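You operate a simulated robot arm through the tools that you are given. There is no shell and no other tool.

You are at the controls of a simulated robot arm. One attempt, no reset.

TASK
Brush green slip over the small clay disc's middle, rinse the brush and cover the disc.
Fine: a patch 6 cm square; rinse in the green bowl, brush back in its cup; the cloudy cover sits square on the board; the wheel stays off; large disc and blue jar untouched. A coat counts when it lies all over at full strength: go over it till it gets no stronger.

Only the result counts: the job must be done as asked and must still hold three seconds after the hand-in. Knocking over, shifting, dropping, spilling or breaking anything else fails it. Lids that push on must go on centred and level and be pressed home; caps that screw on are set level and turned clockwise until they are tight.

THE ROBOT
A 6-joint arm with a two-finger gripper, fixed in place. Base frame: the origin is on the floor under the middle of its stand, x ahead of it, y to its left, z up. Units: mm, degrees, N and s.
It reaches about 1572 mm from its shoulder. Its first joint turns from -166.0 to 166.0 degrees. Payload 2.45 kg.
The tool frame sits at the grasp point between the pads (the TCP): z along the fingers, y along the line on which they close. The tips reach 20 mm beyond it. The gripper opens to 140 mm; its body begins 168 mm behind the TCP.
Orientation is told as [roll, pitch, yaw] about the base's x, y, z axes, in that order, counted from this pose: with the fingers straight down and closing along the base's y, the tool's x points along the base's -x, its y along +y and its z along -z.

THE INTERFACE
- The arm moves only by the tool play_rows. Its argument "rows" is a list of rows, each an object of numbers (a shift or turn left out is 0, a gripper value left out holds the last): "wx", "wy", "wz": the turn, a rotation vector about the base's x, y, z in degrees; "dx", "dy", "dz": the shift along the base's x, y, z in cm; "grip": the opening in per cent of the stroke, from 0 (shut) to 100 (fully open). In form: [{"wx": .., "wy": .., "wz": .., "dx": .., "dy": .., "dz": .., "grip": ..}, ...]. A call has 1 to 20 rows; each row is the pose to reach, as a shift and turn from the pose commanded when the call began. Each row takes 0.2 s and may step no farther than 50 mm and 8.6 degrees from the row before; otherwise, or with a gripper value out of range, the whole call is refused. Where a pose cannot be reached the arm comes as near as it can. A force on the tool above 60 N (or 10 N above the force at the start of the call, whichever is more), or a blocked arm, ends the call early, and 0.2 s more pass. The fingers move at their own pace (about 45 mm/s each) and stop on an object; they squeeze with about 24 N. The grip force told is the motor's: it shows also when the fingers shut on nothing. Time passes only in rows, and 0.2 s behind the last, so rows that repeat a pose let the fingers close. It gives the time, the measured TCP pose, the force on the tool (base axes), the opening and the grip force at its end, in the units of the frame above (readings bear some noise), with the torque about the TCP (base axes, N m) and any sound that the robot's microphone picked up.
- Cameras (640 x 400 px; columns grow to the right, rows downward): "scene" is fixed at [396.5, 497.9, 1308.1]; the picture's right is [-0.54, -0.84, 0.00], its down [-0.83, 0.54, -0.17] and it looks along [0.14, -0.09, -0.99] (base axes); focal length 214 px, centre (320, 200). "wrist" rides on the gripper at [78, 11, -209] in the tool frame; the picture's right is [-0.14, 0.99, 0.00], its down [-0.92, -0.13, -0.37] and it looks along [-0.36, -0.05, 0.93] (tool axes); focal length 280 px, centre (320, 200). There is no depth. A picture from a camera that has moved, and an enlarged one, comes with that camera's place and axes in the base frame and with its lens.
- get_image(camera): a new picture of that camera. No time passes.
- inspect(camera, box): a new picture of the part [left, top, right, bottom] of that camera's present view, enlarged. No time passes.
- job_done(): hands the job in; it is judged then, once.

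Places have to be worked out from the pictures, the camera data and where the tool is seen. Open the gripper and draw the arm clear of the work before you hand the job in, unless the task says otherwise.

The tools are called after ">>>" as name(argument=value, ...) on one line, values as JSON. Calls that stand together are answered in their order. play_rows: Moves the arm, as the interface text tells. Its arguments: {"type":"object","properties":{"rows":{"type":"array"}},"required":["rows"]} The other tools are called the same way: get_image (camera) takes a picture; inspect (camera, box) takes an enlarged picture of a part of a camera's view; job_done () hands the job in.

At the start:

```text
clock: 0.0
position: [728.7, 536.7, 950.0]
tool_rot: [-0.1, -0.1, 0.0]
ft_force: [-0.5, 0.2, 0.1]
moment: [0.01, -0.03, 0.01]
opening: 140.0
gripper_force: 0.0
```

scene: 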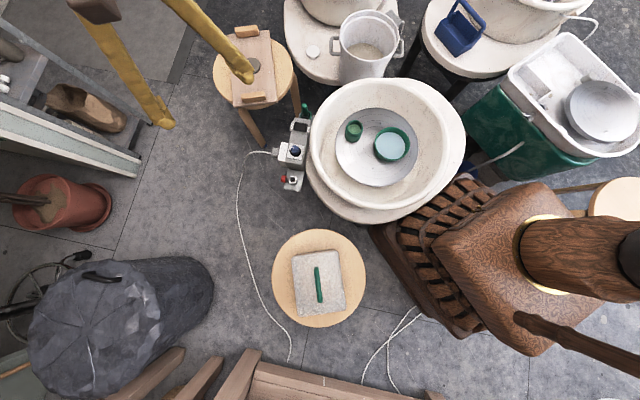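
wrist: 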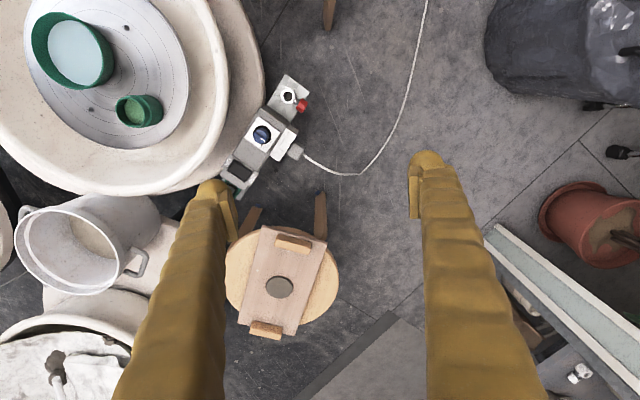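

I start by looking closely at the scene to identify the discs, the bowls, the brush, the covers and the cup.

>>> inspect(camera="scene", box=[200, 0, 360, 100])

>>> inspect(camera="scene", box=[260, 80, 460, 220])

>>> inspect(camera="scene", box=[240, 220, 400, 340])

>>> inspect(camera="scene", box=[440, 0, 640, 200])

>>> inspect(camera="scene", box=[0, 0, 200, 200])

>>> inspect(camera="wrist", box=[0, 0, 320, 200])

>>> inspect(camera="wrist", box=[200, 180, 360, 350])

```text
4.00 times, centred on (280, 50) of scene
camera zoom: at [396.5, 497.9, 1308.1], right [-0.54, -0.84, 0.0], down [-0.83, 0.54, -0.17], along [0.14, -0.09, -0.99], focal length 858 px, centre (480, 800)
```

zoom: 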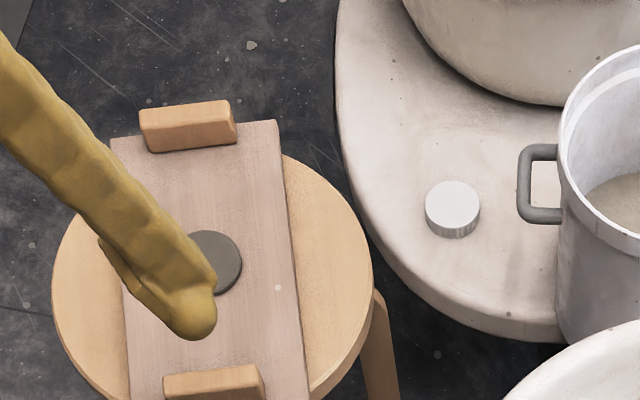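

```text
2.86 times, centred on (360, 150) of scene
camera zoom: at [396.5, 497.9, 1308.1], right [-0.54, -0.84, 0.0], down [-0.83, 0.54, -0.17], along [0.14, -0.09, -0.99], focal length 613 px, centre (206, 343)
```

zoom: 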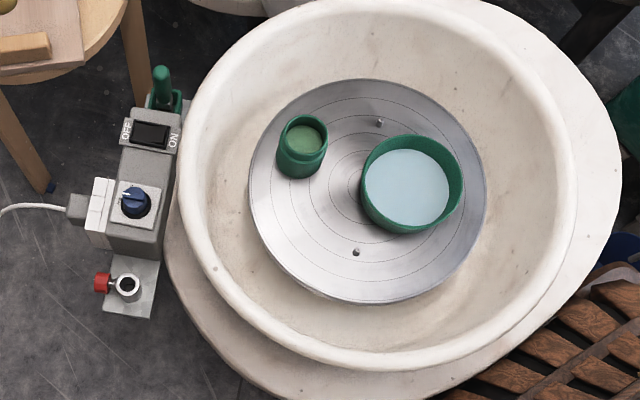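

```text
3.33 times, centred on (320, 280) of scene
camera zoom: at [396.5, 497.9, 1308.1], right [-0.54, -0.84, 0.0], down [-0.83, 0.54, -0.17], along [0.14, -0.09, -0.99], focal length 715 px, centre (320, -67)
```

zoom: 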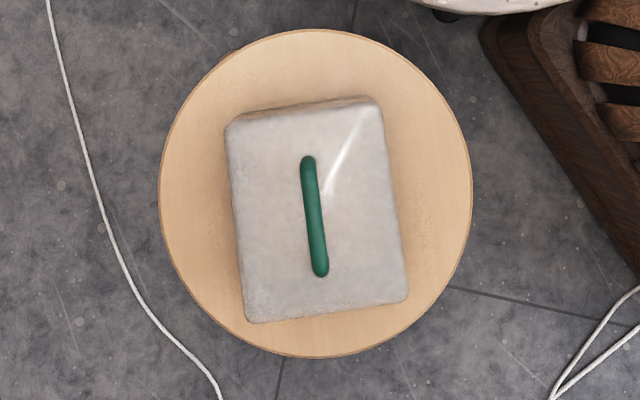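

```text
2.00 times, centred on (540, 100) of scene
camera zoom: at [396.5, 497.9, 1308.1], right [-0.54, -0.84, 0.0], down [-0.83, 0.54, -0.17], along [0.14, -0.09, -0.99], focal length 429 px, centre (-120, 400)
```

zoom: 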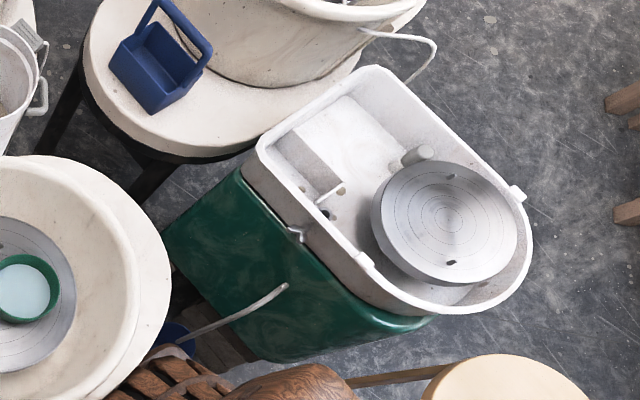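

```text
2.00 times, centred on (100, 100) of scene
camera zoom: at [396.5, 497.9, 1308.1], right [-0.54, -0.84, 0.0], down [-0.83, 0.54, -0.17], along [0.14, -0.09, -0.99], focal length 429 px, centre (760, 400)
```

zoom: 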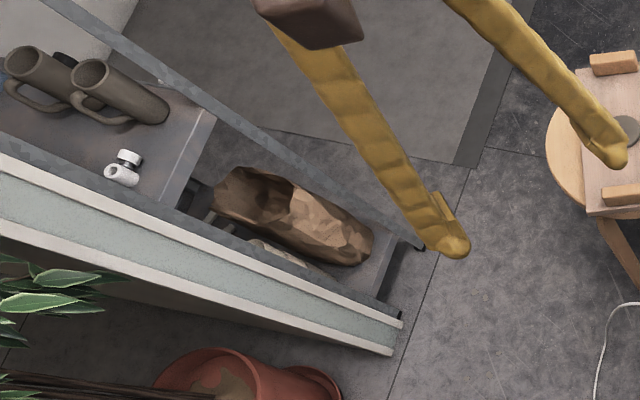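

```text
2.00 times, centred on (160, 100) of wrist
camera zoom: at [651.3, 548.3, 1159.1], right [0.14, 0.99, 0.0], down [0.92, -0.13, 0.37], along [0.36, -0.05, -0.93], focal length 561 px, centre (640, 400)
```

zoom: 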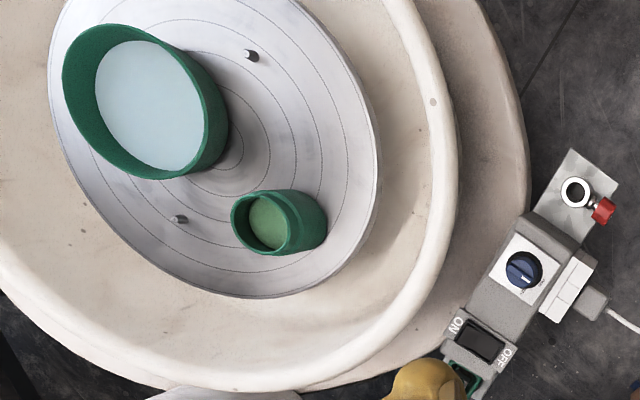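

```text
2.35 times, centred on (280, 265) of wrist
camera zoom: at [651.3, 548.3, 1159.1], right [0.14, 0.99, 0.0], down [0.92, -0.13, 0.37], along [0.36, -0.05, -0.93], focal length 660 px, centre (414, 47)
```

zoom: 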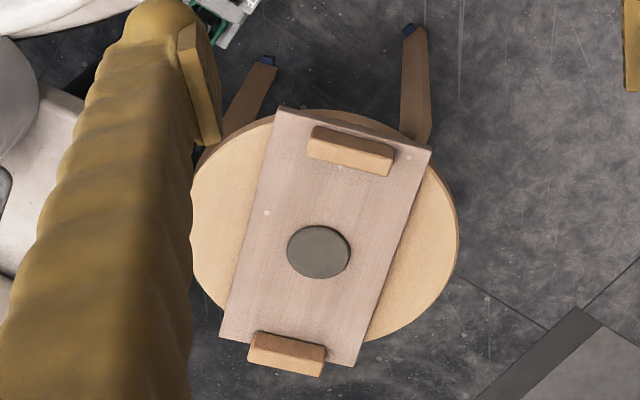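

The small disc seems to lie on the board between two blocks (about x=1160, y=350). The brush cup is by the wheel switch, and the slip pot and water bowl are on the wheel head. I'll move the wrist camera high over the wheel for a second viewpoint.

>>> play_rows(rows=[{"dx": -1, "dy": -4.5}, {"dx": -2, "dy": -9}, {"dx": -3, "dy": -13.5}, {"dx": -4, "dy": -18}, {"dx": -5, "dy": -22.5}, {"dx": -6, "dy": -27}, {"dx": -7, "dy": -31.5}, {"dx": -8, "dy": -36}, {"dx": -9, "dy": -40}, {"dx": -10, "dy": -40}])

>>> get_image(camera="wrist")

>>> get_image(camera="scene")

```text
clock: 2.2
position: [629.8, 135.7, 950.4]
tool_rot: [0.0, 0.0, 0.0]
ft_force: [-0.4, 1.3, -0.2]
moment: [0.0, -0.01, 0.01]
opening: 139.8
gripper_force: 0.1
```

```text
taken
camera wrist: at [551.4, 147.9, 1158.1], right [0.14, 0.99, 0.0], down [0.92, -0.13, 0.37], along [0.37, -0.05, -0.93], focal length 280 px, centre (320, 200)
```

wrist: 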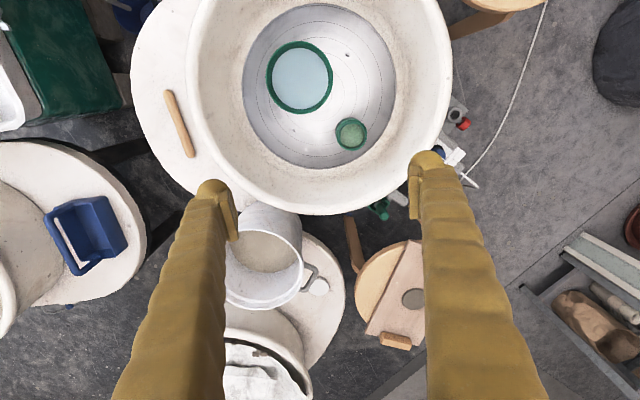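

```text
taken
```

scene: 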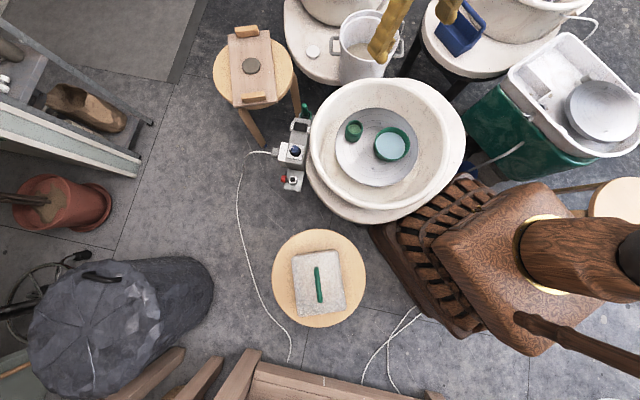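

The wrist camera now sees the wheel from above. I'll enlarge parts of it to pin down the bowl, pot, switch and brush cup.

>>> inspect(camera="wrist", box=[220, 0, 420, 180])

>>> inspect(camera="wrist", box=[340, 80, 500, 240])

>>> inspect(camera="scene", box=[200, 10, 320, 130])

>>> inspect(camera="scene", box=[265, 90, 345, 200])

>>> inspect(camera="wrist", box=[0, 0, 200, 120])

>>> inspect(camera="wrist", box=[330, 200, 450, 360])

```text
2.22 times, centred on (320, 90) of wrist
camera zoom: at [551.4, 147.9, 1158.1], right [0.14, 0.99, 0.0], down [0.92, -0.13, 0.37], along [0.37, -0.05, -0.93], focal length 623 px, centre (320, 444)
```

zoom: 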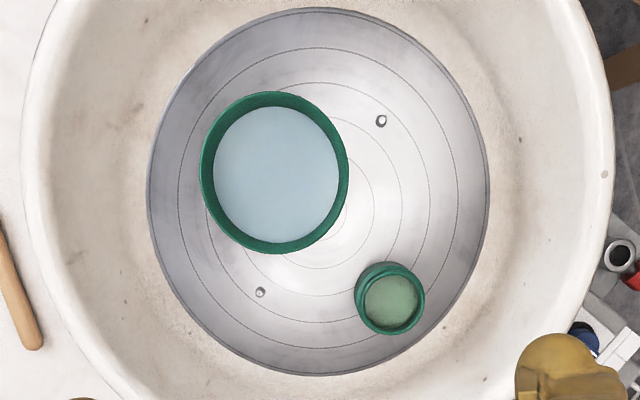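

```text
2.50 times, centred on (420, 160) of wrist
camera zoom: at [551.4, 147.9, 1158.1], right [0.14, 0.99, 0.0], down [0.92, -0.13, 0.37], along [0.37, -0.05, -0.93], focal length 701 px, centre (70, 300)
```

zoom: 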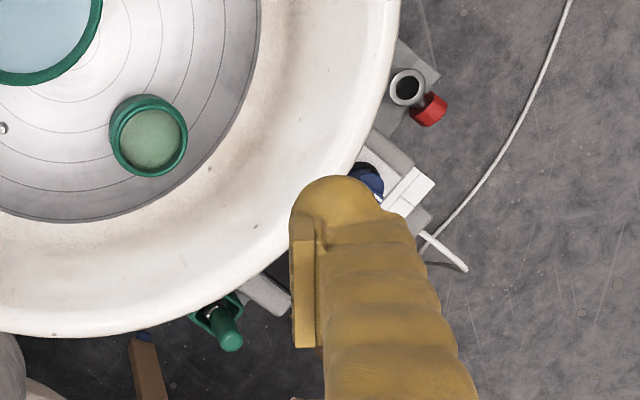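

```text
3.33 times, centred on (260, 70) of scene
camera zoom: at [396.5, 497.9, 1308.1], right [-0.54, -0.84, 0.0], down [-0.83, 0.54, -0.17], along [0.14, -0.09, -0.99], focal length 715 px, centre (520, 633)
```

zoom: 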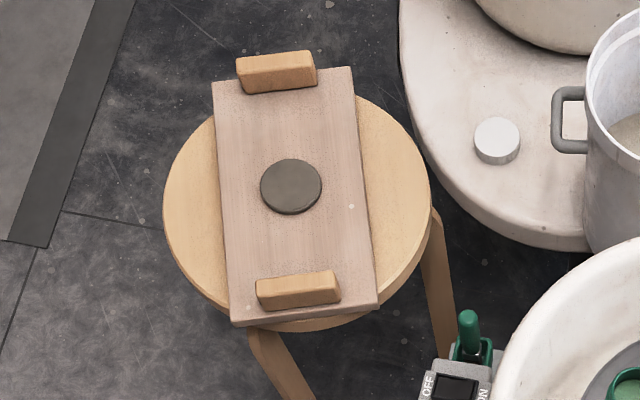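

```text
3.64 times, centred on (305, 145) of scene
camera zoom: at [396.5, 497.9, 1308.1], right [-0.54, -0.84, 0.0], down [-0.83, 0.54, -0.17], along [0.14, -0.09, -0.99], focal length 780 px, centre (374, 400)
```

zoom: 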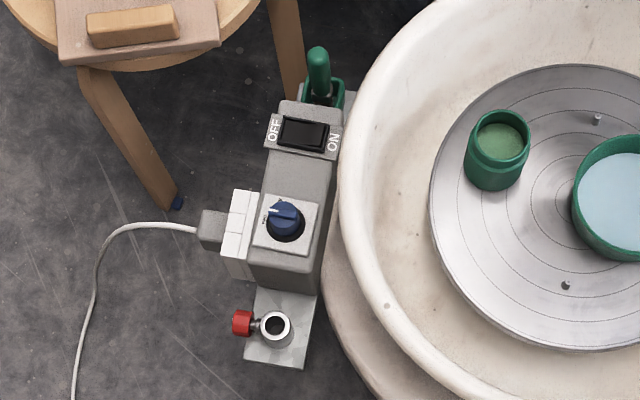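

```text
3.20 times, centred on (100, 60) of wrist
camera zoom: at [551.4, 147.9, 1158.1], right [0.14, 0.99, 0.0], down [0.92, -0.13, 0.37], along [0.37, -0.05, -0.93], focal length 897 px, centre (1024, 648)
```

zoom: 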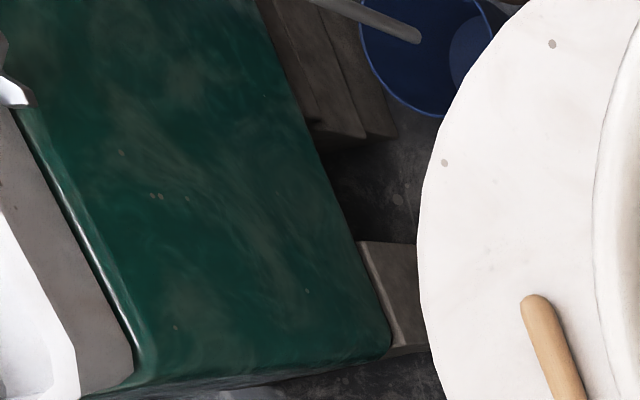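

```text
2.50 times, centred on (390, 280) of wrist
camera zoom: at [551.4, 147.9, 1158.1], right [0.14, 0.99, 0.0], down [0.92, -0.13, 0.37], along [0.37, -0.05, -0.93], focal length 701 px, centre (145, 0)
```

zoom: 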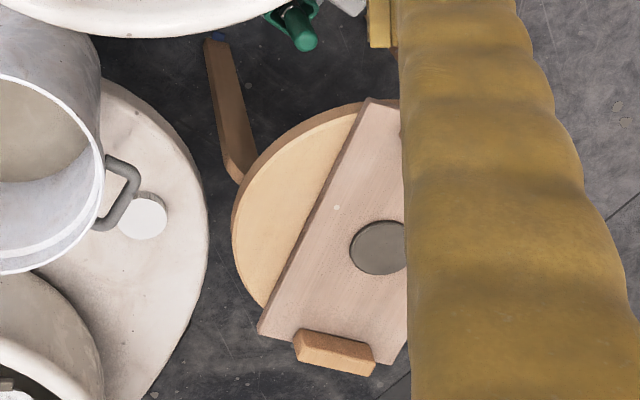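

Triangulation gives bowl rim ≈ (527,113,602), slip pot rim ≈ (642,195,621), brush handle top ≈ (868,266,524) and disc ≈ (1180,351,475). Next I'll look at the cover from above, moving at the same height.

>>> play_rows(rows=[{"dx": -2.5, "dy": 3.9}, {"dx": -5, "dy": 7.8}, {"dx": -7.5, "dy": 11.7}, {"dx": -10, "dy": 15.6}, {"dx": -12.5, "dy": 19.5}, {"dx": -15, "dy": 23.4}, {"dx": -17.5, "dy": 27.3}, {"dx": -20, "dy": 31.2}, {"dx": -22.5, "dy": 35.1}, {"dx": -25, "dy": 39}, {"dx": -27.5, "dy": 42.9}, {"dx": -30, "dy": 46.8}, {"dx": -32, "dy": 51}, {"dx": -32, "dy": 51}])

>>> get_image(camera="wrist")

>>> inspect(camera="wrist", box=[220, 30, 380, 190])

>>> inspect(camera="scene", box=[265, 90, 345, 200])

>>> inspect(camera="scene", box=[270, 225, 370, 335])

```text
clock: 5.2
position: [313.1, 648.5, 936.0]
tool_rot: [-1.1, 0.5, -0.7]
ft_force: [-0.5, -0.7, -0.1]
moment: [0.0, 0.0, -0.02]
opening: 139.8
gripper_force: 0.1
```

```text
taken
camera wrist: at [236.8, 662.4, 1144.7], right [0.15, 0.99, -0.02], down [0.92, -0.13, 0.36], along [0.36, -0.07, -0.93], focal length 280 px, centre (320, 200)
```

wrist: 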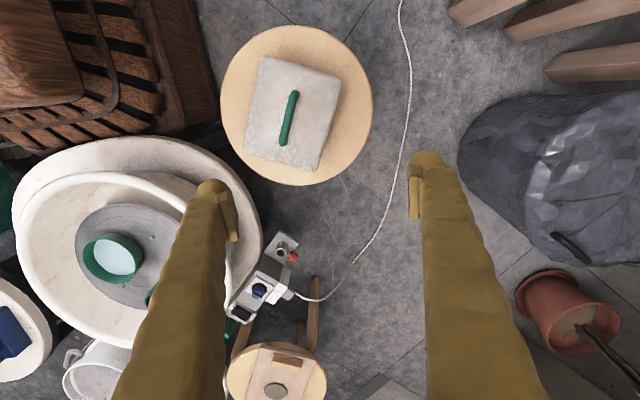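

```text
2.50 times, centred on (300, 110) of wrist
camera zoom: at [236.8, 662.4, 1144.7], right [0.15, 0.99, -0.02], down [0.92, -0.13, 0.36], along [0.36, -0.07, -0.93], focal length 701 px, centre (370, 425)
```

zoom: 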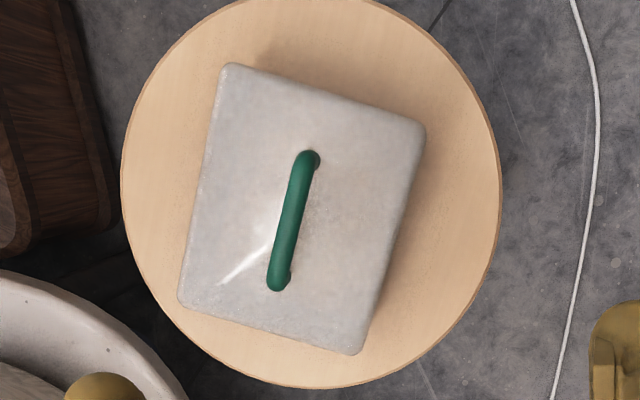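

```text
3.64 times, centred on (305, 145) of scene
camera zoom: at [396.5, 497.9, 1308.1], right [-0.54, -0.84, 0.0], down [-0.83, 0.54, -0.17], along [0.14, -0.09, -0.99], focal length 780 px, centre (374, 400)
```

zoom: 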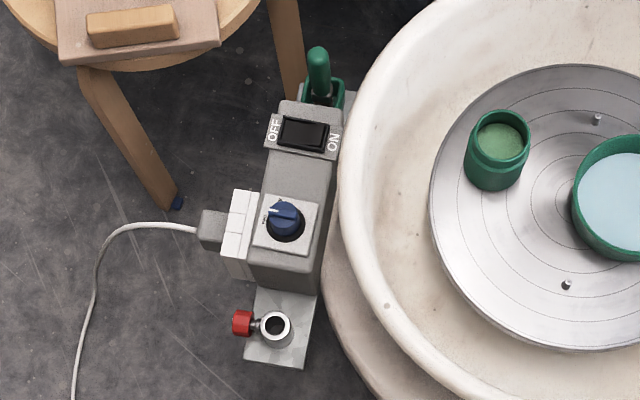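

```text
3.64 times, centred on (320, 280) of scene
camera zoom: at [396.5, 497.9, 1308.1], right [-0.54, -0.84, 0.0], down [-0.83, 0.54, -0.17], along [0.14, -0.09, -0.99], focal length 780 px, centre (320, -91)
```

zoom: 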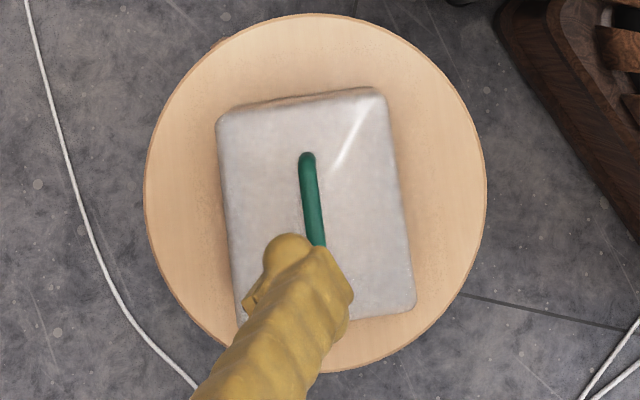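

The cover's handle spans roughly (228,607) to (322,562) at z≈570. The measured pose is slightly off the commanded one, so I'll wait a moment to see whether it settles.

>>> play_rows(rows=[{"dz": 0}, {"dz": 0}])

```text
clock: 5.8
position: [307.7, 650.0, 949.0]
tool_rot: [-0.2, 0.0, 0.0]
ft_force: [-0.4, -0.6, 0.4]
moment: [0.01, -0.01, 0.02]
opening: 139.9
gripper_force: 0.1
```

It was only lag, and the arm is now where commanded. Before working I want to find the large disc, the blue jar and any other lookalikes, so I'll swing at this safe height to view the right side of the robot.

>>> play_rows(rows=[{"dx": 2.24, "dy": -4.2}, {"dx": 4.48, "dy": -8.4}, {"dx": 6.72, "dy": -12.6}, {"dx": 8.96, "dy": -16.8}, {"dx": 11.2, "dy": -21}, {"dx": 13.44, "dy": -25.2}, {"dx": 15.68, "dy": -29.4}, {"dx": 17.92, "dy": -33.6}, {"dx": 20.16, "dy": -37.8}, {"dx": 22.4, "dy": -42}, {"dx": 24.64, "dy": -46.2}, {"dx": 26.88, "dy": -50.4}, {"dx": 29.1, "dy": -54.6}, {"dx": 27.5, "dy": -59.1, "wz": -8}, {"dx": 25.8, "dy": -63.6, "wz": -16}, {"dx": 24.2, "dy": -68.1, "wz": -24}, {"dx": 22.5, "dy": -72.6, "wz": -32}, {"dx": 20.9, "dy": -77.2, "wz": -40}, {"dx": 19.3, "dy": -81.7, "wz": -48}, {"dx": 17.6, "dy": -86.2, "wz": -56}])

>>> get_image(camera="wrist")

>>> get_image(camera="scene")

```text
clock: 10.0
position: [486.4, -212.5, 952.5]
tool_rot: [-0.1, 0.0, -56.0]
ft_force: [1.0, 0.3, 0.1]
moment: [-0.02, 0.01, 0.0]
opening: 140.0
gripper_force: 0.2
```

```text
taken
camera wrist: at [451.8, -142.9, 1160.9], right [0.9, 0.44, 0.0], down [0.41, -0.84, 0.37], along [0.16, -0.33, -0.93], focal length 280 px, centre (320, 200)
```

wrist: 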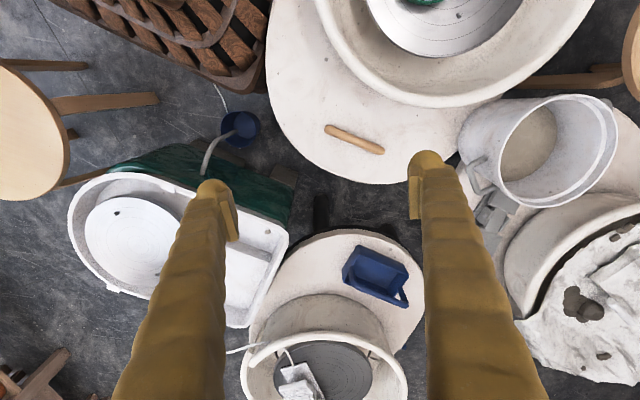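

```text
taken
```

scene: 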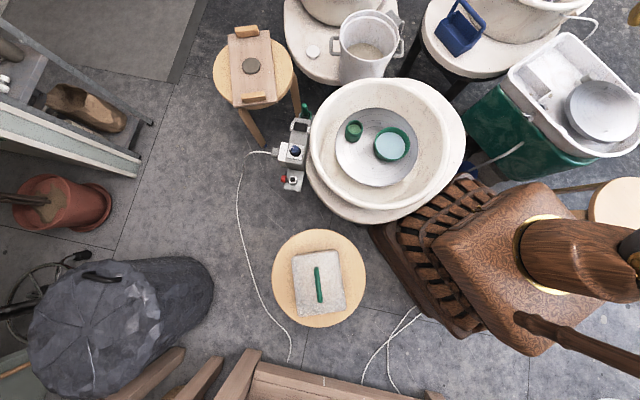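

No blue jar or second clay disc so far. I'll check the stool at the robot's far right as well.

>>> play_rows(rows=[{"dx": -4, "dy": -2.8, "wz": -6}, {"dx": -8, "dy": -5.6, "wz": -12}, {"dx": -12, "dy": -8.4, "wz": -18}, {"dx": -16, "dy": -11.2, "wz": -24}, {"dx": -20, "dy": -14, "wz": -30}, {"dx": -24, "dy": -16.8, "wz": -36}, {"dx": -28, "dy": -19.6, "wz": -42}, {"dx": -32, "dy": -22.4, "wz": -48}, {"dx": -36, "dy": -25.2, "wz": -54}, {"dx": -36, "dy": -25.2, "wz": -54}])

>>> get_image(camera="wrist")

```text
clock: 12.2
position: [123.9, -467.8, 950.2]
tool_rot: [0.0, 0.0, -110.1]
ft_force: [-1.0, 0.0, -0.4]
moment: [-0.01, 0.01, 0.03]
opening: 140.0
gripper_force: 0.0
```

```text
taken
camera wrist: at [161.7, -398.8, 1159.8], right [0.88, -0.47, 0.0], down [-0.44, -0.82, 0.37], along [-0.17, -0.33, -0.93], focal length 280 px, centre (320, 200)
```

wrist: 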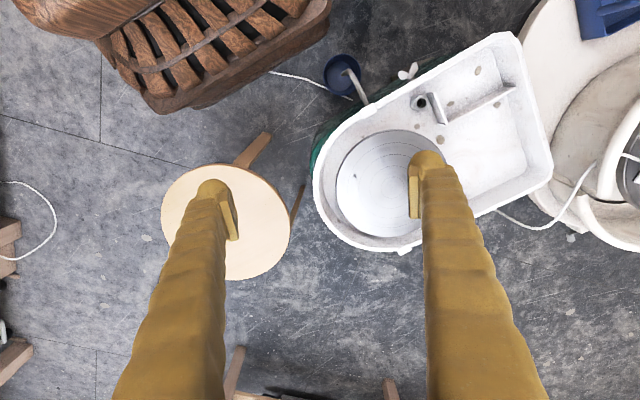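

That stool is empty and no large disc or blue jar is in reach, so I'll return towards the board stool to study the disc, board and brush cup closely.

>>> play_rows(rows=[{"dx": 4, "dy": 2.8, "wz": 6}, {"dx": 8, "dy": 5.6, "wz": 12}, {"dx": 12, "dy": 8.4, "wz": 18}, {"dx": 16, "dy": 11.2, "wz": 24}, {"dx": 20, "dy": 14, "wz": 30}, {"dx": 24, "dy": 16.8, "wz": 36}, {"dx": 28, "dy": 19.6, "wz": 42}, {"dx": 32, "dy": 22.4, "wz": 48}, {"dx": 36, "dy": 25.2, "wz": 54}, {"dx": 37.6, "dy": 29.7, "wz": 62}, {"dx": 39.3, "dy": 34.2, "wz": 70}, {"dx": 40.9, "dy": 38.7, "wz": 78}, {"dx": 42.6, "dy": 43.2, "wz": 86}, {"dx": 44.2, "dy": 47.7, "wz": 94}, {"dx": 45.9, "dy": 52.2, "wz": 102}, {"dx": 47.5, "dy": 56.8, "wz": 110}, {"dx": 47.5, "dy": 56.8, "wz": 110}])

```text
clock: 15.8
position: [597.4, 102.9, 950.9]
tool_rot: [0.1, 0.0, 0.1]
ft_force: [0.5, 1.6, -0.3]
moment: [0.0, 0.01, 0.04]
opening: 139.8
gripper_force: 0.1
```

Now I'll move out over the board stool at the same height to view disc and board from directly above.

>>> play_rows(rows=[{"dx": 4.3, "dy": 1.8}, {"dx": 8.6, "dy": 3.6}, {"dx": 12.9, "dy": 5.4}, {"dx": 17.2, "dy": 7.2}, {"dx": 21.5, "dy": 9}, {"dx": 25.8, "dy": 10.8}, {"dx": 30.1, "dy": 12.6}, {"dx": 34.4, "dy": 14.4}, {"dx": 38.7, "dy": 16.2}, {"dx": 43, "dy": 18}, {"dx": 47.3, "dy": 19.8}, {"dx": 51.6, "dy": 21.6}, {"dx": 55.9, "dy": 23.4, "dz": -4}, {"dx": 58, "dy": 24, "dz": -8}, {"dx": 58, "dy": 24, "dz": -12}, {"dx": 58, "dy": 24, "dz": -12}])

>>> get_image(camera="wrist")

>>> get_image(camera="scene")

```text
refused: row 13 steps farther than a row can; nothing moved
```

```text
taken
camera wrist: at [520.0, 112.2, 1158.3], right [0.14, 0.99, 0.0], down [0.92, -0.13, 0.37], along [0.36, -0.05, -0.93], focal length 280 px, centre (320, 200)
```

wrist: 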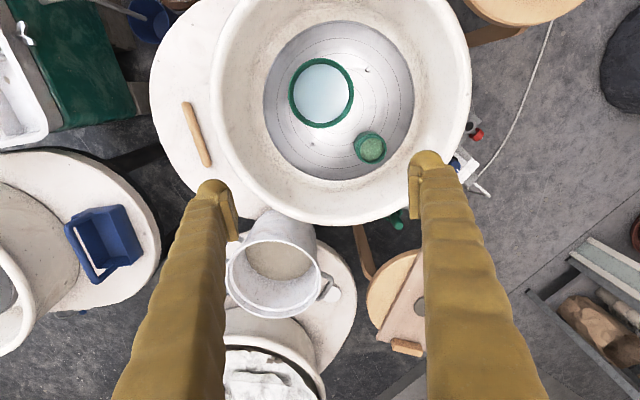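

```text
taken
```

scene: 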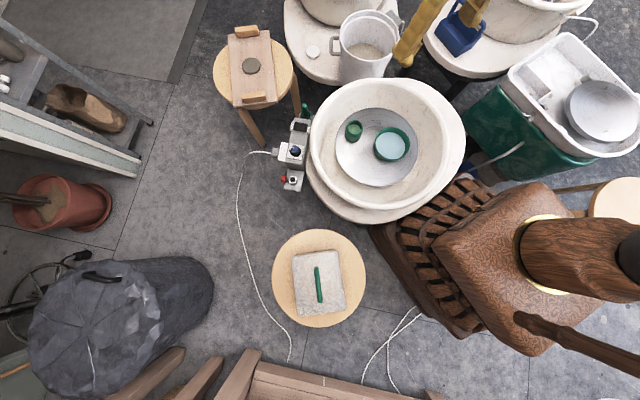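

One step was too long; I resend the same move with smaller steps at the end.

>>> play_rows(rows=[{"dx": 4.3, "dy": 1.8}, {"dx": 8.6, "dy": 3.6}, {"dx": 12.9, "dy": 5.4}, {"dx": 17.2, "dy": 7.2}, {"dx": 21.5, "dy": 9}, {"dx": 25.8, "dy": 10.8}, {"dx": 30.1, "dy": 12.6}, {"dx": 34.4, "dy": 14.4}, {"dx": 38.7, "dy": 16.2}, {"dx": 43, "dy": 18}, {"dx": 47.3, "dy": 19.8}, {"dx": 51.6, "dy": 21.6}, {"dx": 55.5, "dy": 23, "dz": 0}, {"dx": 58, "dy": 24, "dz": -3}, {"dx": 58, "dy": 24, "dz": -7}, {"dx": 58, "dy": 24, "dz": -12}, {"dx": 58, "dy": 24, "dz": -12}])

>>> get_image(camera="wrist")

>>> get_image(camera="scene")

```text
clock: 19.4
position: [1181.2, 341.4, 829.8]
tool_rot: [0.0, 0.0, 0.1]
ft_force: [0.0, 0.1, -0.3]
moment: [0.02, 0.06, -0.02]
opening: 139.9
gripper_force: 0.1
```

```text
taken
camera wrist: at [1103.0, 352.1, 1038.3], right [0.14, 0.99, 0.0], down [0.92, -0.13, 0.37], along [0.36, -0.05, -0.93], focal length 280 px, centre (320, 200)
```

wrist: 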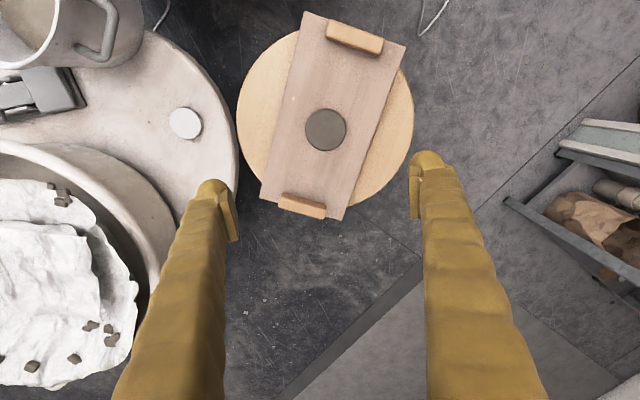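

```text
taken
```

scene: 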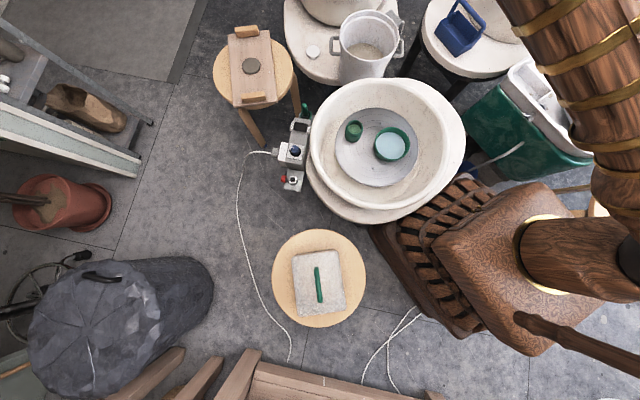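

I have a good view of the board from above. I'll enlarge the board and disc to measure them.

>>> inspect(camera="wrist", box=[225, 0, 425, 225])

>>> inspect(camera="wrist", box=[285, 80, 365, 180])

>>> inspect(camera="scene", box=[225, 20, 285, 110])

```text
1.78 times, centred on (325, 112) of wrist
camera zoom: at [1103.0, 352.1, 1038.3], right [0.14, 0.99, 0.0], down [0.92, -0.13, 0.37], along [0.36, -0.05, -0.93], focal length 498 px, centre (311, 356)
```

zoom: 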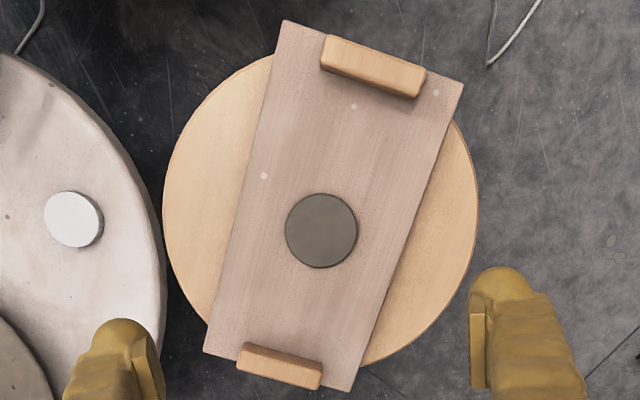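

```text
4.00 times, centred on (325, 130) of wrist
camera zoom: at [1103.0, 352.1, 1038.3], right [0.14, 0.99, 0.0], down [0.92, -0.13, 0.37], along [0.36, -0.05, -0.93], focal length 1122 px, centre (300, 480)
```

zoom: 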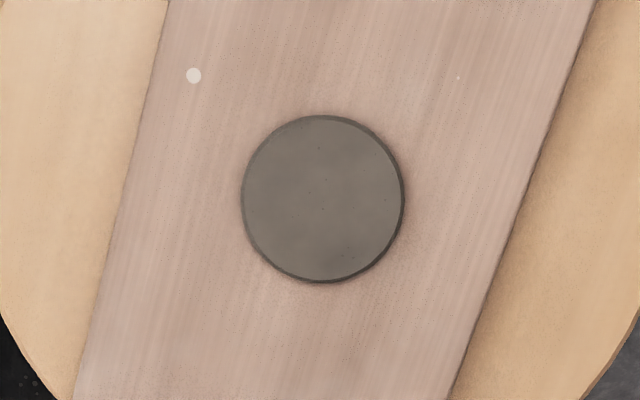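

```text
4.44 times, centred on (255, 65) of scene
camera zoom: at [396.5, 497.9, 1308.1], right [-0.54, -0.84, 0.0], down [-0.83, 0.54, -0.17], along [0.14, -0.09, -0.99], focal length 953 px, centre (609, 800)
```

zoom: 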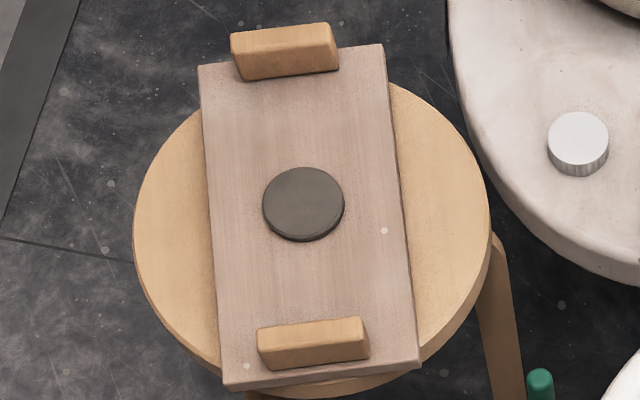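

The disc's top centre is about (1175,353,489) and roughly 77 mm across; the board's long axis runs between the two blocks. Now I'll look closely at the brush and its cup.

>>> play_rows(rows=[{"dx": -4.5, "dy": -1.3}, {"dx": -9, "dy": -2.6}, {"dx": -13.5, "dy": -3.9}, {"dx": -18, "dy": -5.2}, {"dx": -22.5, "dy": -6.5}, {"dx": -27, "dy": -7.8}, {"dx": -30, "dy": -8.5, "dz": -2}, {"dx": -30, "dy": -8.5, "dz": -6}, {"dx": -30, "dy": -8.5, "dz": -6}])

>>> get_image(camera="wrist")

>>> get_image(camera="scene")

```text
clock: 21.4
position: [880.1, 255.3, 770.1]
tool_rot: [0.1, 0.1, 0.0]
ft_force: [0.2, -0.6, 1.3]
moment: [0.0, 0.0, 0.0]
opening: 140.2
gripper_force: 0.0
```

```text
taken
camera wrist: at [802.3, 265.8, 978.4], right [0.14, 0.99, 0.0], down [0.92, -0.13, 0.37], along [0.37, -0.05, -0.93], focal length 280 px, centre (320, 200)
```

wrist: 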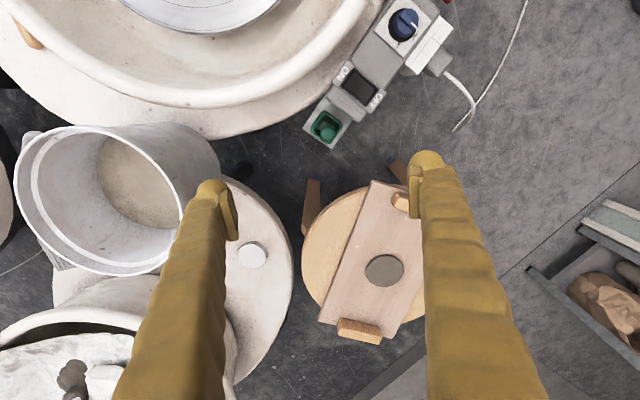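

```text
taken
```

scene: 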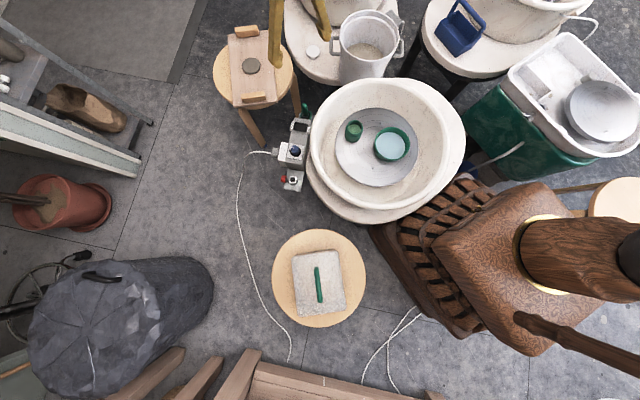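

>>> inspect(camera="wrist", box=[290, 60, 410, 160])

>>> inspect(camera="scene", box=[285, 95, 325, 135])

>>> inspect(camera="wrist", box=[300, 100, 350, 150])

```text
4.00 times, centred on (350, 110) of wrist
camera zoom: at [802.3, 265.8, 978.4], right [0.14, 0.99, 0.0], down [0.92, -0.13, 0.37], along [0.37, -0.05, -0.93], focal length 1122 px, centre (200, 560)
```

zoom: 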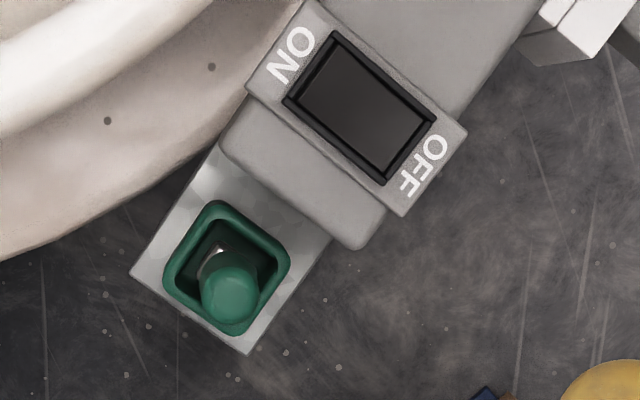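

```text
10.00 times, centred on (305, 115) of scene
camera zoom: at [396.5, 497.9, 1308.1], right [-0.54, -0.84, 0.0], down [-0.83, 0.54, -0.17], along [0.14, -0.09, -0.99], focal length 2145 px, centre (470, 1050)
```

zoom: 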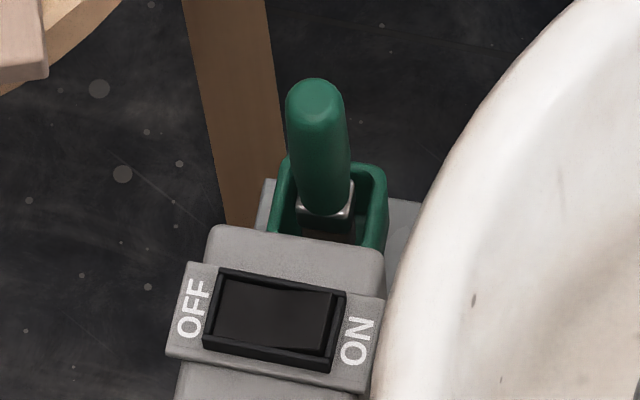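

```text
8.00 times, centred on (325, 125) of wrist
camera zoom: at [802.3, 265.8, 978.4], right [0.14, 0.99, 0.0], down [0.92, -0.13, 0.37], along [0.37, -0.05, -0.93], focal length 2243 px, centre (280, 800)
```

zoom: 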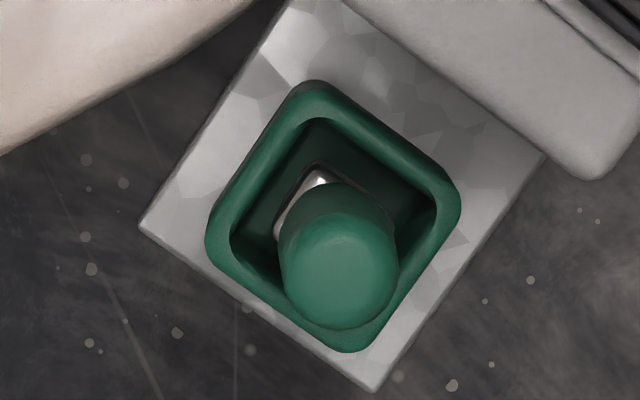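

The brush stands upright, centred in its square cup: handle top ≈ (868.7, 268.3, 526), about 23 mm thick, cup rim at z≈445, switch box top ≈ 512 just beside it. I'll hover above the handle with the fingers turned −35° and partly closed, so they clear both the switch box and the pan.

>>> play_rows(rows=[{"dx": -0.4, "dy": 0.3, "wz": -7, "grip": 43}, {"dx": -0.8, "dy": 0.6, "wz": -14, "grip": 43}, {"dx": -1.1, "dy": 0.9, "wz": -21, "grip": 43}, {"dx": -1.1, "dy": 1.2, "wz": -28, "dz": -3, "grip": 43}, {"dx": -1.1, "dy": 1.26, "wz": -35, "dz": -7, "grip": 43}, {"dx": -1.1, "dy": 1.26, "wz": -35, "dz": -11, "grip": 43}, {"dx": -1.1, "dy": 1.26, "wz": -35, "dz": -13, "grip": 43}, {"dx": -1.1, "dy": 1.26, "wz": -35, "dz": -13, "grip": 43}])

>>> get_image(camera="wrist")

>>> inspect(camera="wrist", box=[240, 90, 400, 250])

>>> inspect(camera="scene", box=[265, 60, 345, 140])

```text
clock: 23.2
position: [870.6, 270.1, 640.3]
tool_rot: [0.1, 0.0, -35.0]
ft_force: [0.2, -0.6, 0.0]
moment: [0.0, 0.0, 0.0]
opening: 60.3
gripper_force: 0.1
```

```text
taken
camera wrist: at [811.5, 322.6, 848.2], right [0.68, 0.73, 0.0], down [0.68, -0.63, 0.37], along [0.27, -0.25, -0.93], focal length 280 px, centre (320, 200)
```

wrist: 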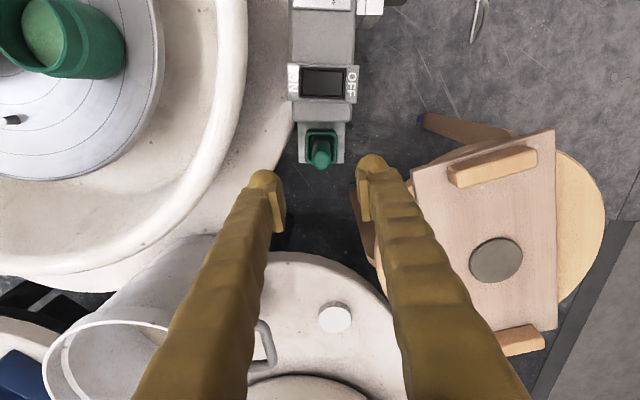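

```text
2.50 times, centred on (320, 170) of wrist
camera zoom: at [811.5, 322.6, 848.2], right [0.68, 0.73, 0.0], down [0.68, -0.63, 0.37], along [0.27, -0.25, -0.93], focal length 701 px, centre (320, 275)
```

zoom: 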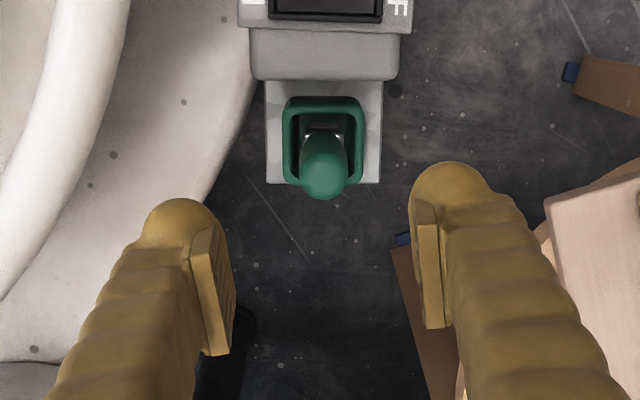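

```text
5.00 times, centred on (305, 100) of scene
camera zoom: at [396.5, 497.9, 1308.1], right [-0.54, -0.84, 0.0], down [-0.83, 0.54, -0.17], along [0.14, -0.09, -0.99], focal length 1072 px, centre (395, 700)
```

zoom: 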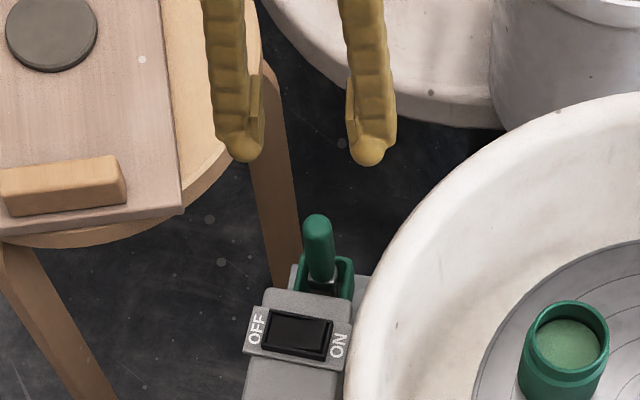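

The handle lies about 1 mm to the right of the tool axis, so I correct by (+1,+1) mm and lower to grip height z≈497, keeping the fingers open.

>>> play_rows(rows=[{"dx": 0.1, "dy": 0.1, "dz": -3}, {"dx": 0.1, "dy": 0.1, "dz": -6}, {"dx": 0.1, "dy": 0.1, "dz": -9}, {"dx": 0.1, "dy": 0.1, "dz": -12}, {"dx": 0.1, "dy": 0.1, "dz": -14.3}, {"dx": 0.1, "dy": 0.1, "dz": -14.3}])

>>> get_image(camera="wrist")

>>> inspect(camera="scene", box=[275, 80, 335, 140])

```text
clock: 24.6
position: [870.8, 271.5, 496.2]
tool_rot: [0.0, 0.0, -35.0]
ft_force: [-0.3, 0.5, -0.7]
moment: [-0.01, 0.01, 0.04]
opening: 60.0
gripper_force: 0.0
```

```text
taken
camera wrist: at [813.3, 324.5, 704.2], right [0.68, 0.73, 0.0], down [0.68, -0.63, 0.37], along [0.27, -0.25, -0.93], focal length 280 px, centre (320, 200)
```

wrist: 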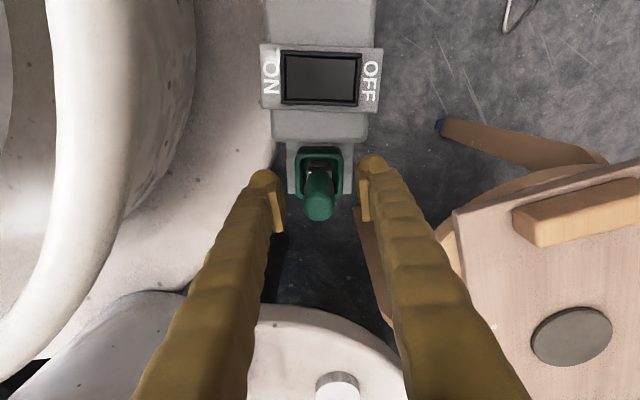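

```text
6.67 times, centred on (305, 110) of scene
camera zoom: at [396.5, 497.9, 1308.1], right [-0.54, -0.84, 0.0], down [-0.83, 0.54, -0.17], along [0.14, -0.09, -0.99], focal length 1430 px, centre (420, 800)
```

zoom: 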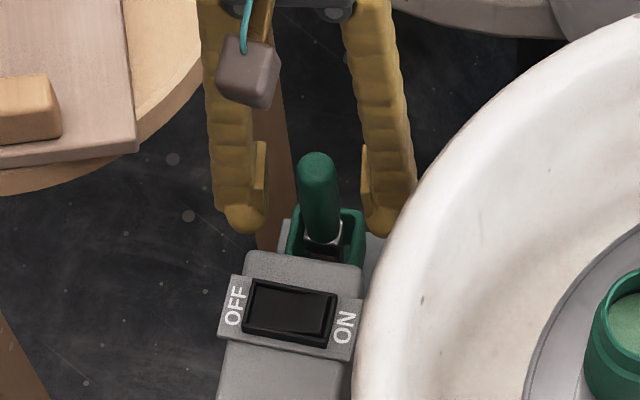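

The handle is centred between the pads with clearance all round; I close the fingers on it.

>>> play_rows(rows=[{"grip": 0}, {"grip": 0}, {"grip": 0}, {"grip": 0}, {"grip": 0}])

>>> get_image(camera="wrist")

```text
clock: 25.8
position: [870.9, 270.2, 496.5]
tool_rot: [0.0, 0.0, -35.1]
ft_force: [0.3, 0.1, -0.4]
moment: [-0.01, -0.02, 0.0]
opening: 23.7
gripper_force: 23.8
```

```text
taken
camera wrist: at [813.2, 324.4, 704.5], right [0.68, 0.73, 0.0], down [0.68, -0.63, 0.37], along [0.27, -0.25, -0.93], focal length 280 px, centre (320, 200)
```

wrist: 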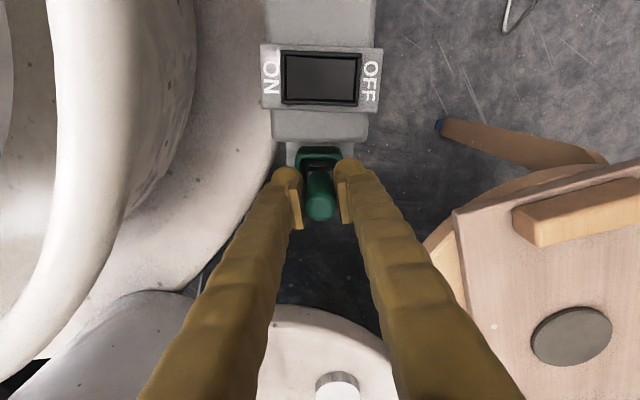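

The grip holds at 23.7 mm with about 24 N and no side force. I lift the brush straight up out of the cup.

>>> play_rows(rows=[{"dz": 2}, {"dz": 4}, {"dz": 6}, {"dz": 9}, {"dz": 12}, {"dz": 15}, {"dz": 18}, {"dz": 22}, {"dz": 26}, {"dz": 30}, {"dz": 30}])

>>> get_image(camera="wrist")

>>> inspect(camera="scene", box=[255, 30, 355, 140])

```text
clock: 28.2
position: [871.1, 270.6, 798.5]
tool_rot: [0.0, 0.0, -35.1]
ft_force: [-0.3, 0.1, -0.2]
moment: [0.02, -0.01, 0.03]
opening: 23.4
gripper_force: 24.0
```

```text
taken
camera wrist: at [813.6, 324.4, 1007.1], right [0.68, 0.73, 0.0], down [0.68, -0.63, 0.37], along [0.27, -0.25, -0.93], focal length 280 px, centre (320, 200)
```

wrist: 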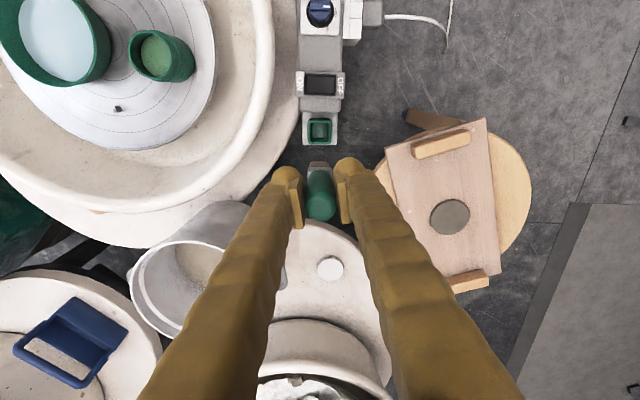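

```text
3.64 times, centred on (305, 85) of scene
camera zoom: at [396.5, 497.9, 1308.1], right [-0.54, -0.84, 0.0], down [-0.83, 0.54, -0.17], along [0.14, -0.09, -0.99], focal length 780 px, centre (374, 618)
```

zoom: 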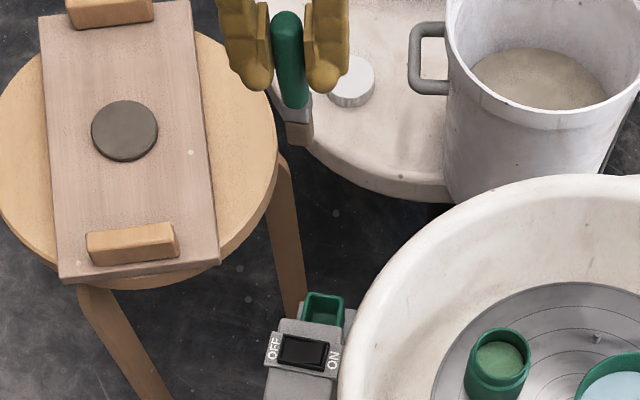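

The brush is out: handle, ferrule and short bristles ending roughly 86 mm below the TCP. I'll enlarge it to get the brush head's size and the cup's interior.

>>> inspect(camera="wrist", box=[280, 110, 360, 230])

>>> inspect(camera="scene", box=[315, 30, 355, 75])

>>> inspect(camera="scene", box=[320, 28, 350, 48])

>>> inspect(camera="wrist", box=[0, 0, 240, 150])

```text
3.33 times, centred on (320, 170) of wrist
camera zoom: at [813.6, 324.4, 1007.1], right [0.68, 0.73, 0.0], down [0.68, -0.63, 0.37], along [0.27, -0.25, -0.93], focal length 935 px, centre (320, 300)
```

zoom: 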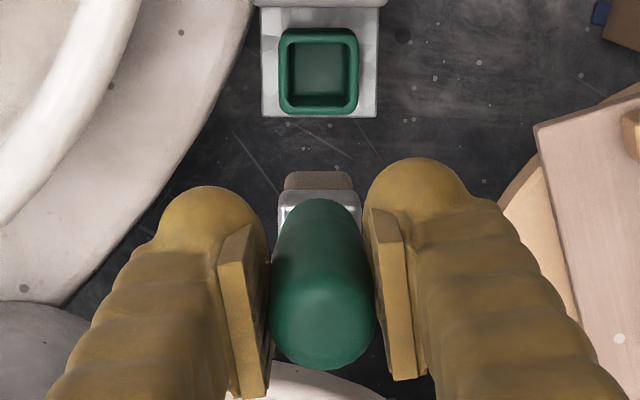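

```text
8.89 times, centred on (335, 52) of scene
camera zoom: at [396.5, 497.9, 1308.1], right [-0.54, -0.84, 0.0], down [-0.83, 0.54, -0.17], along [0.14, -0.09, -0.99], focal length 1906 px, centre (187, 1511)
```

zoom: 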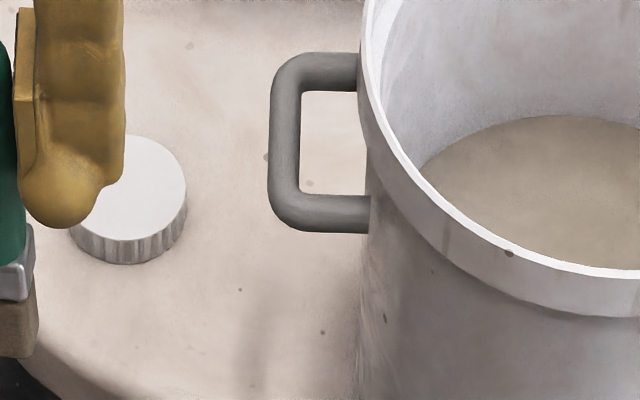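

```text
16.00 times, centred on (335, 38) of scene
camera zoom: at [396.5, 497.9, 1308.1], right [-0.54, -0.84, 0.0], down [-0.83, 0.54, -0.17], along [0.14, -0.09, -0.99], focal length 3432 px, centre (80, 2792)
```

zoom: 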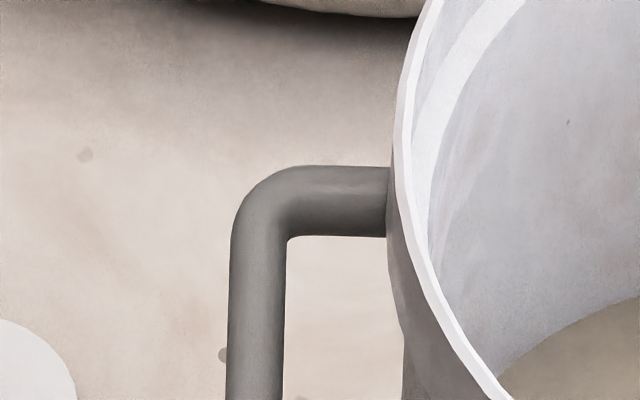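

```text
2.67 times, centred on (120, 75) of wrist
camera zoom: at [813.6, 324.4, 1007.1], right [0.68, 0.73, 0.0], down [0.68, -0.63, 0.37], along [0.27, -0.25, -0.93], focal length 748 px, centre (853, 533)
```

zoom: 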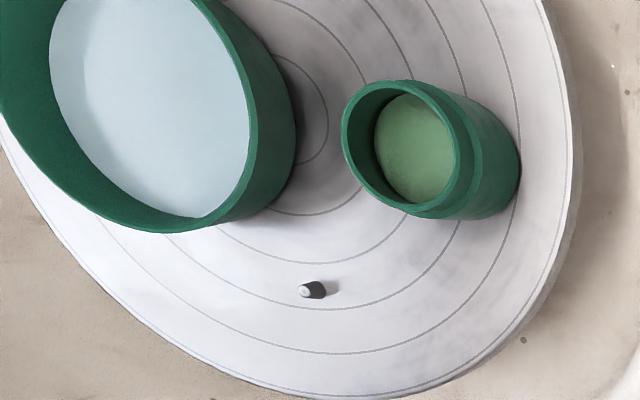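

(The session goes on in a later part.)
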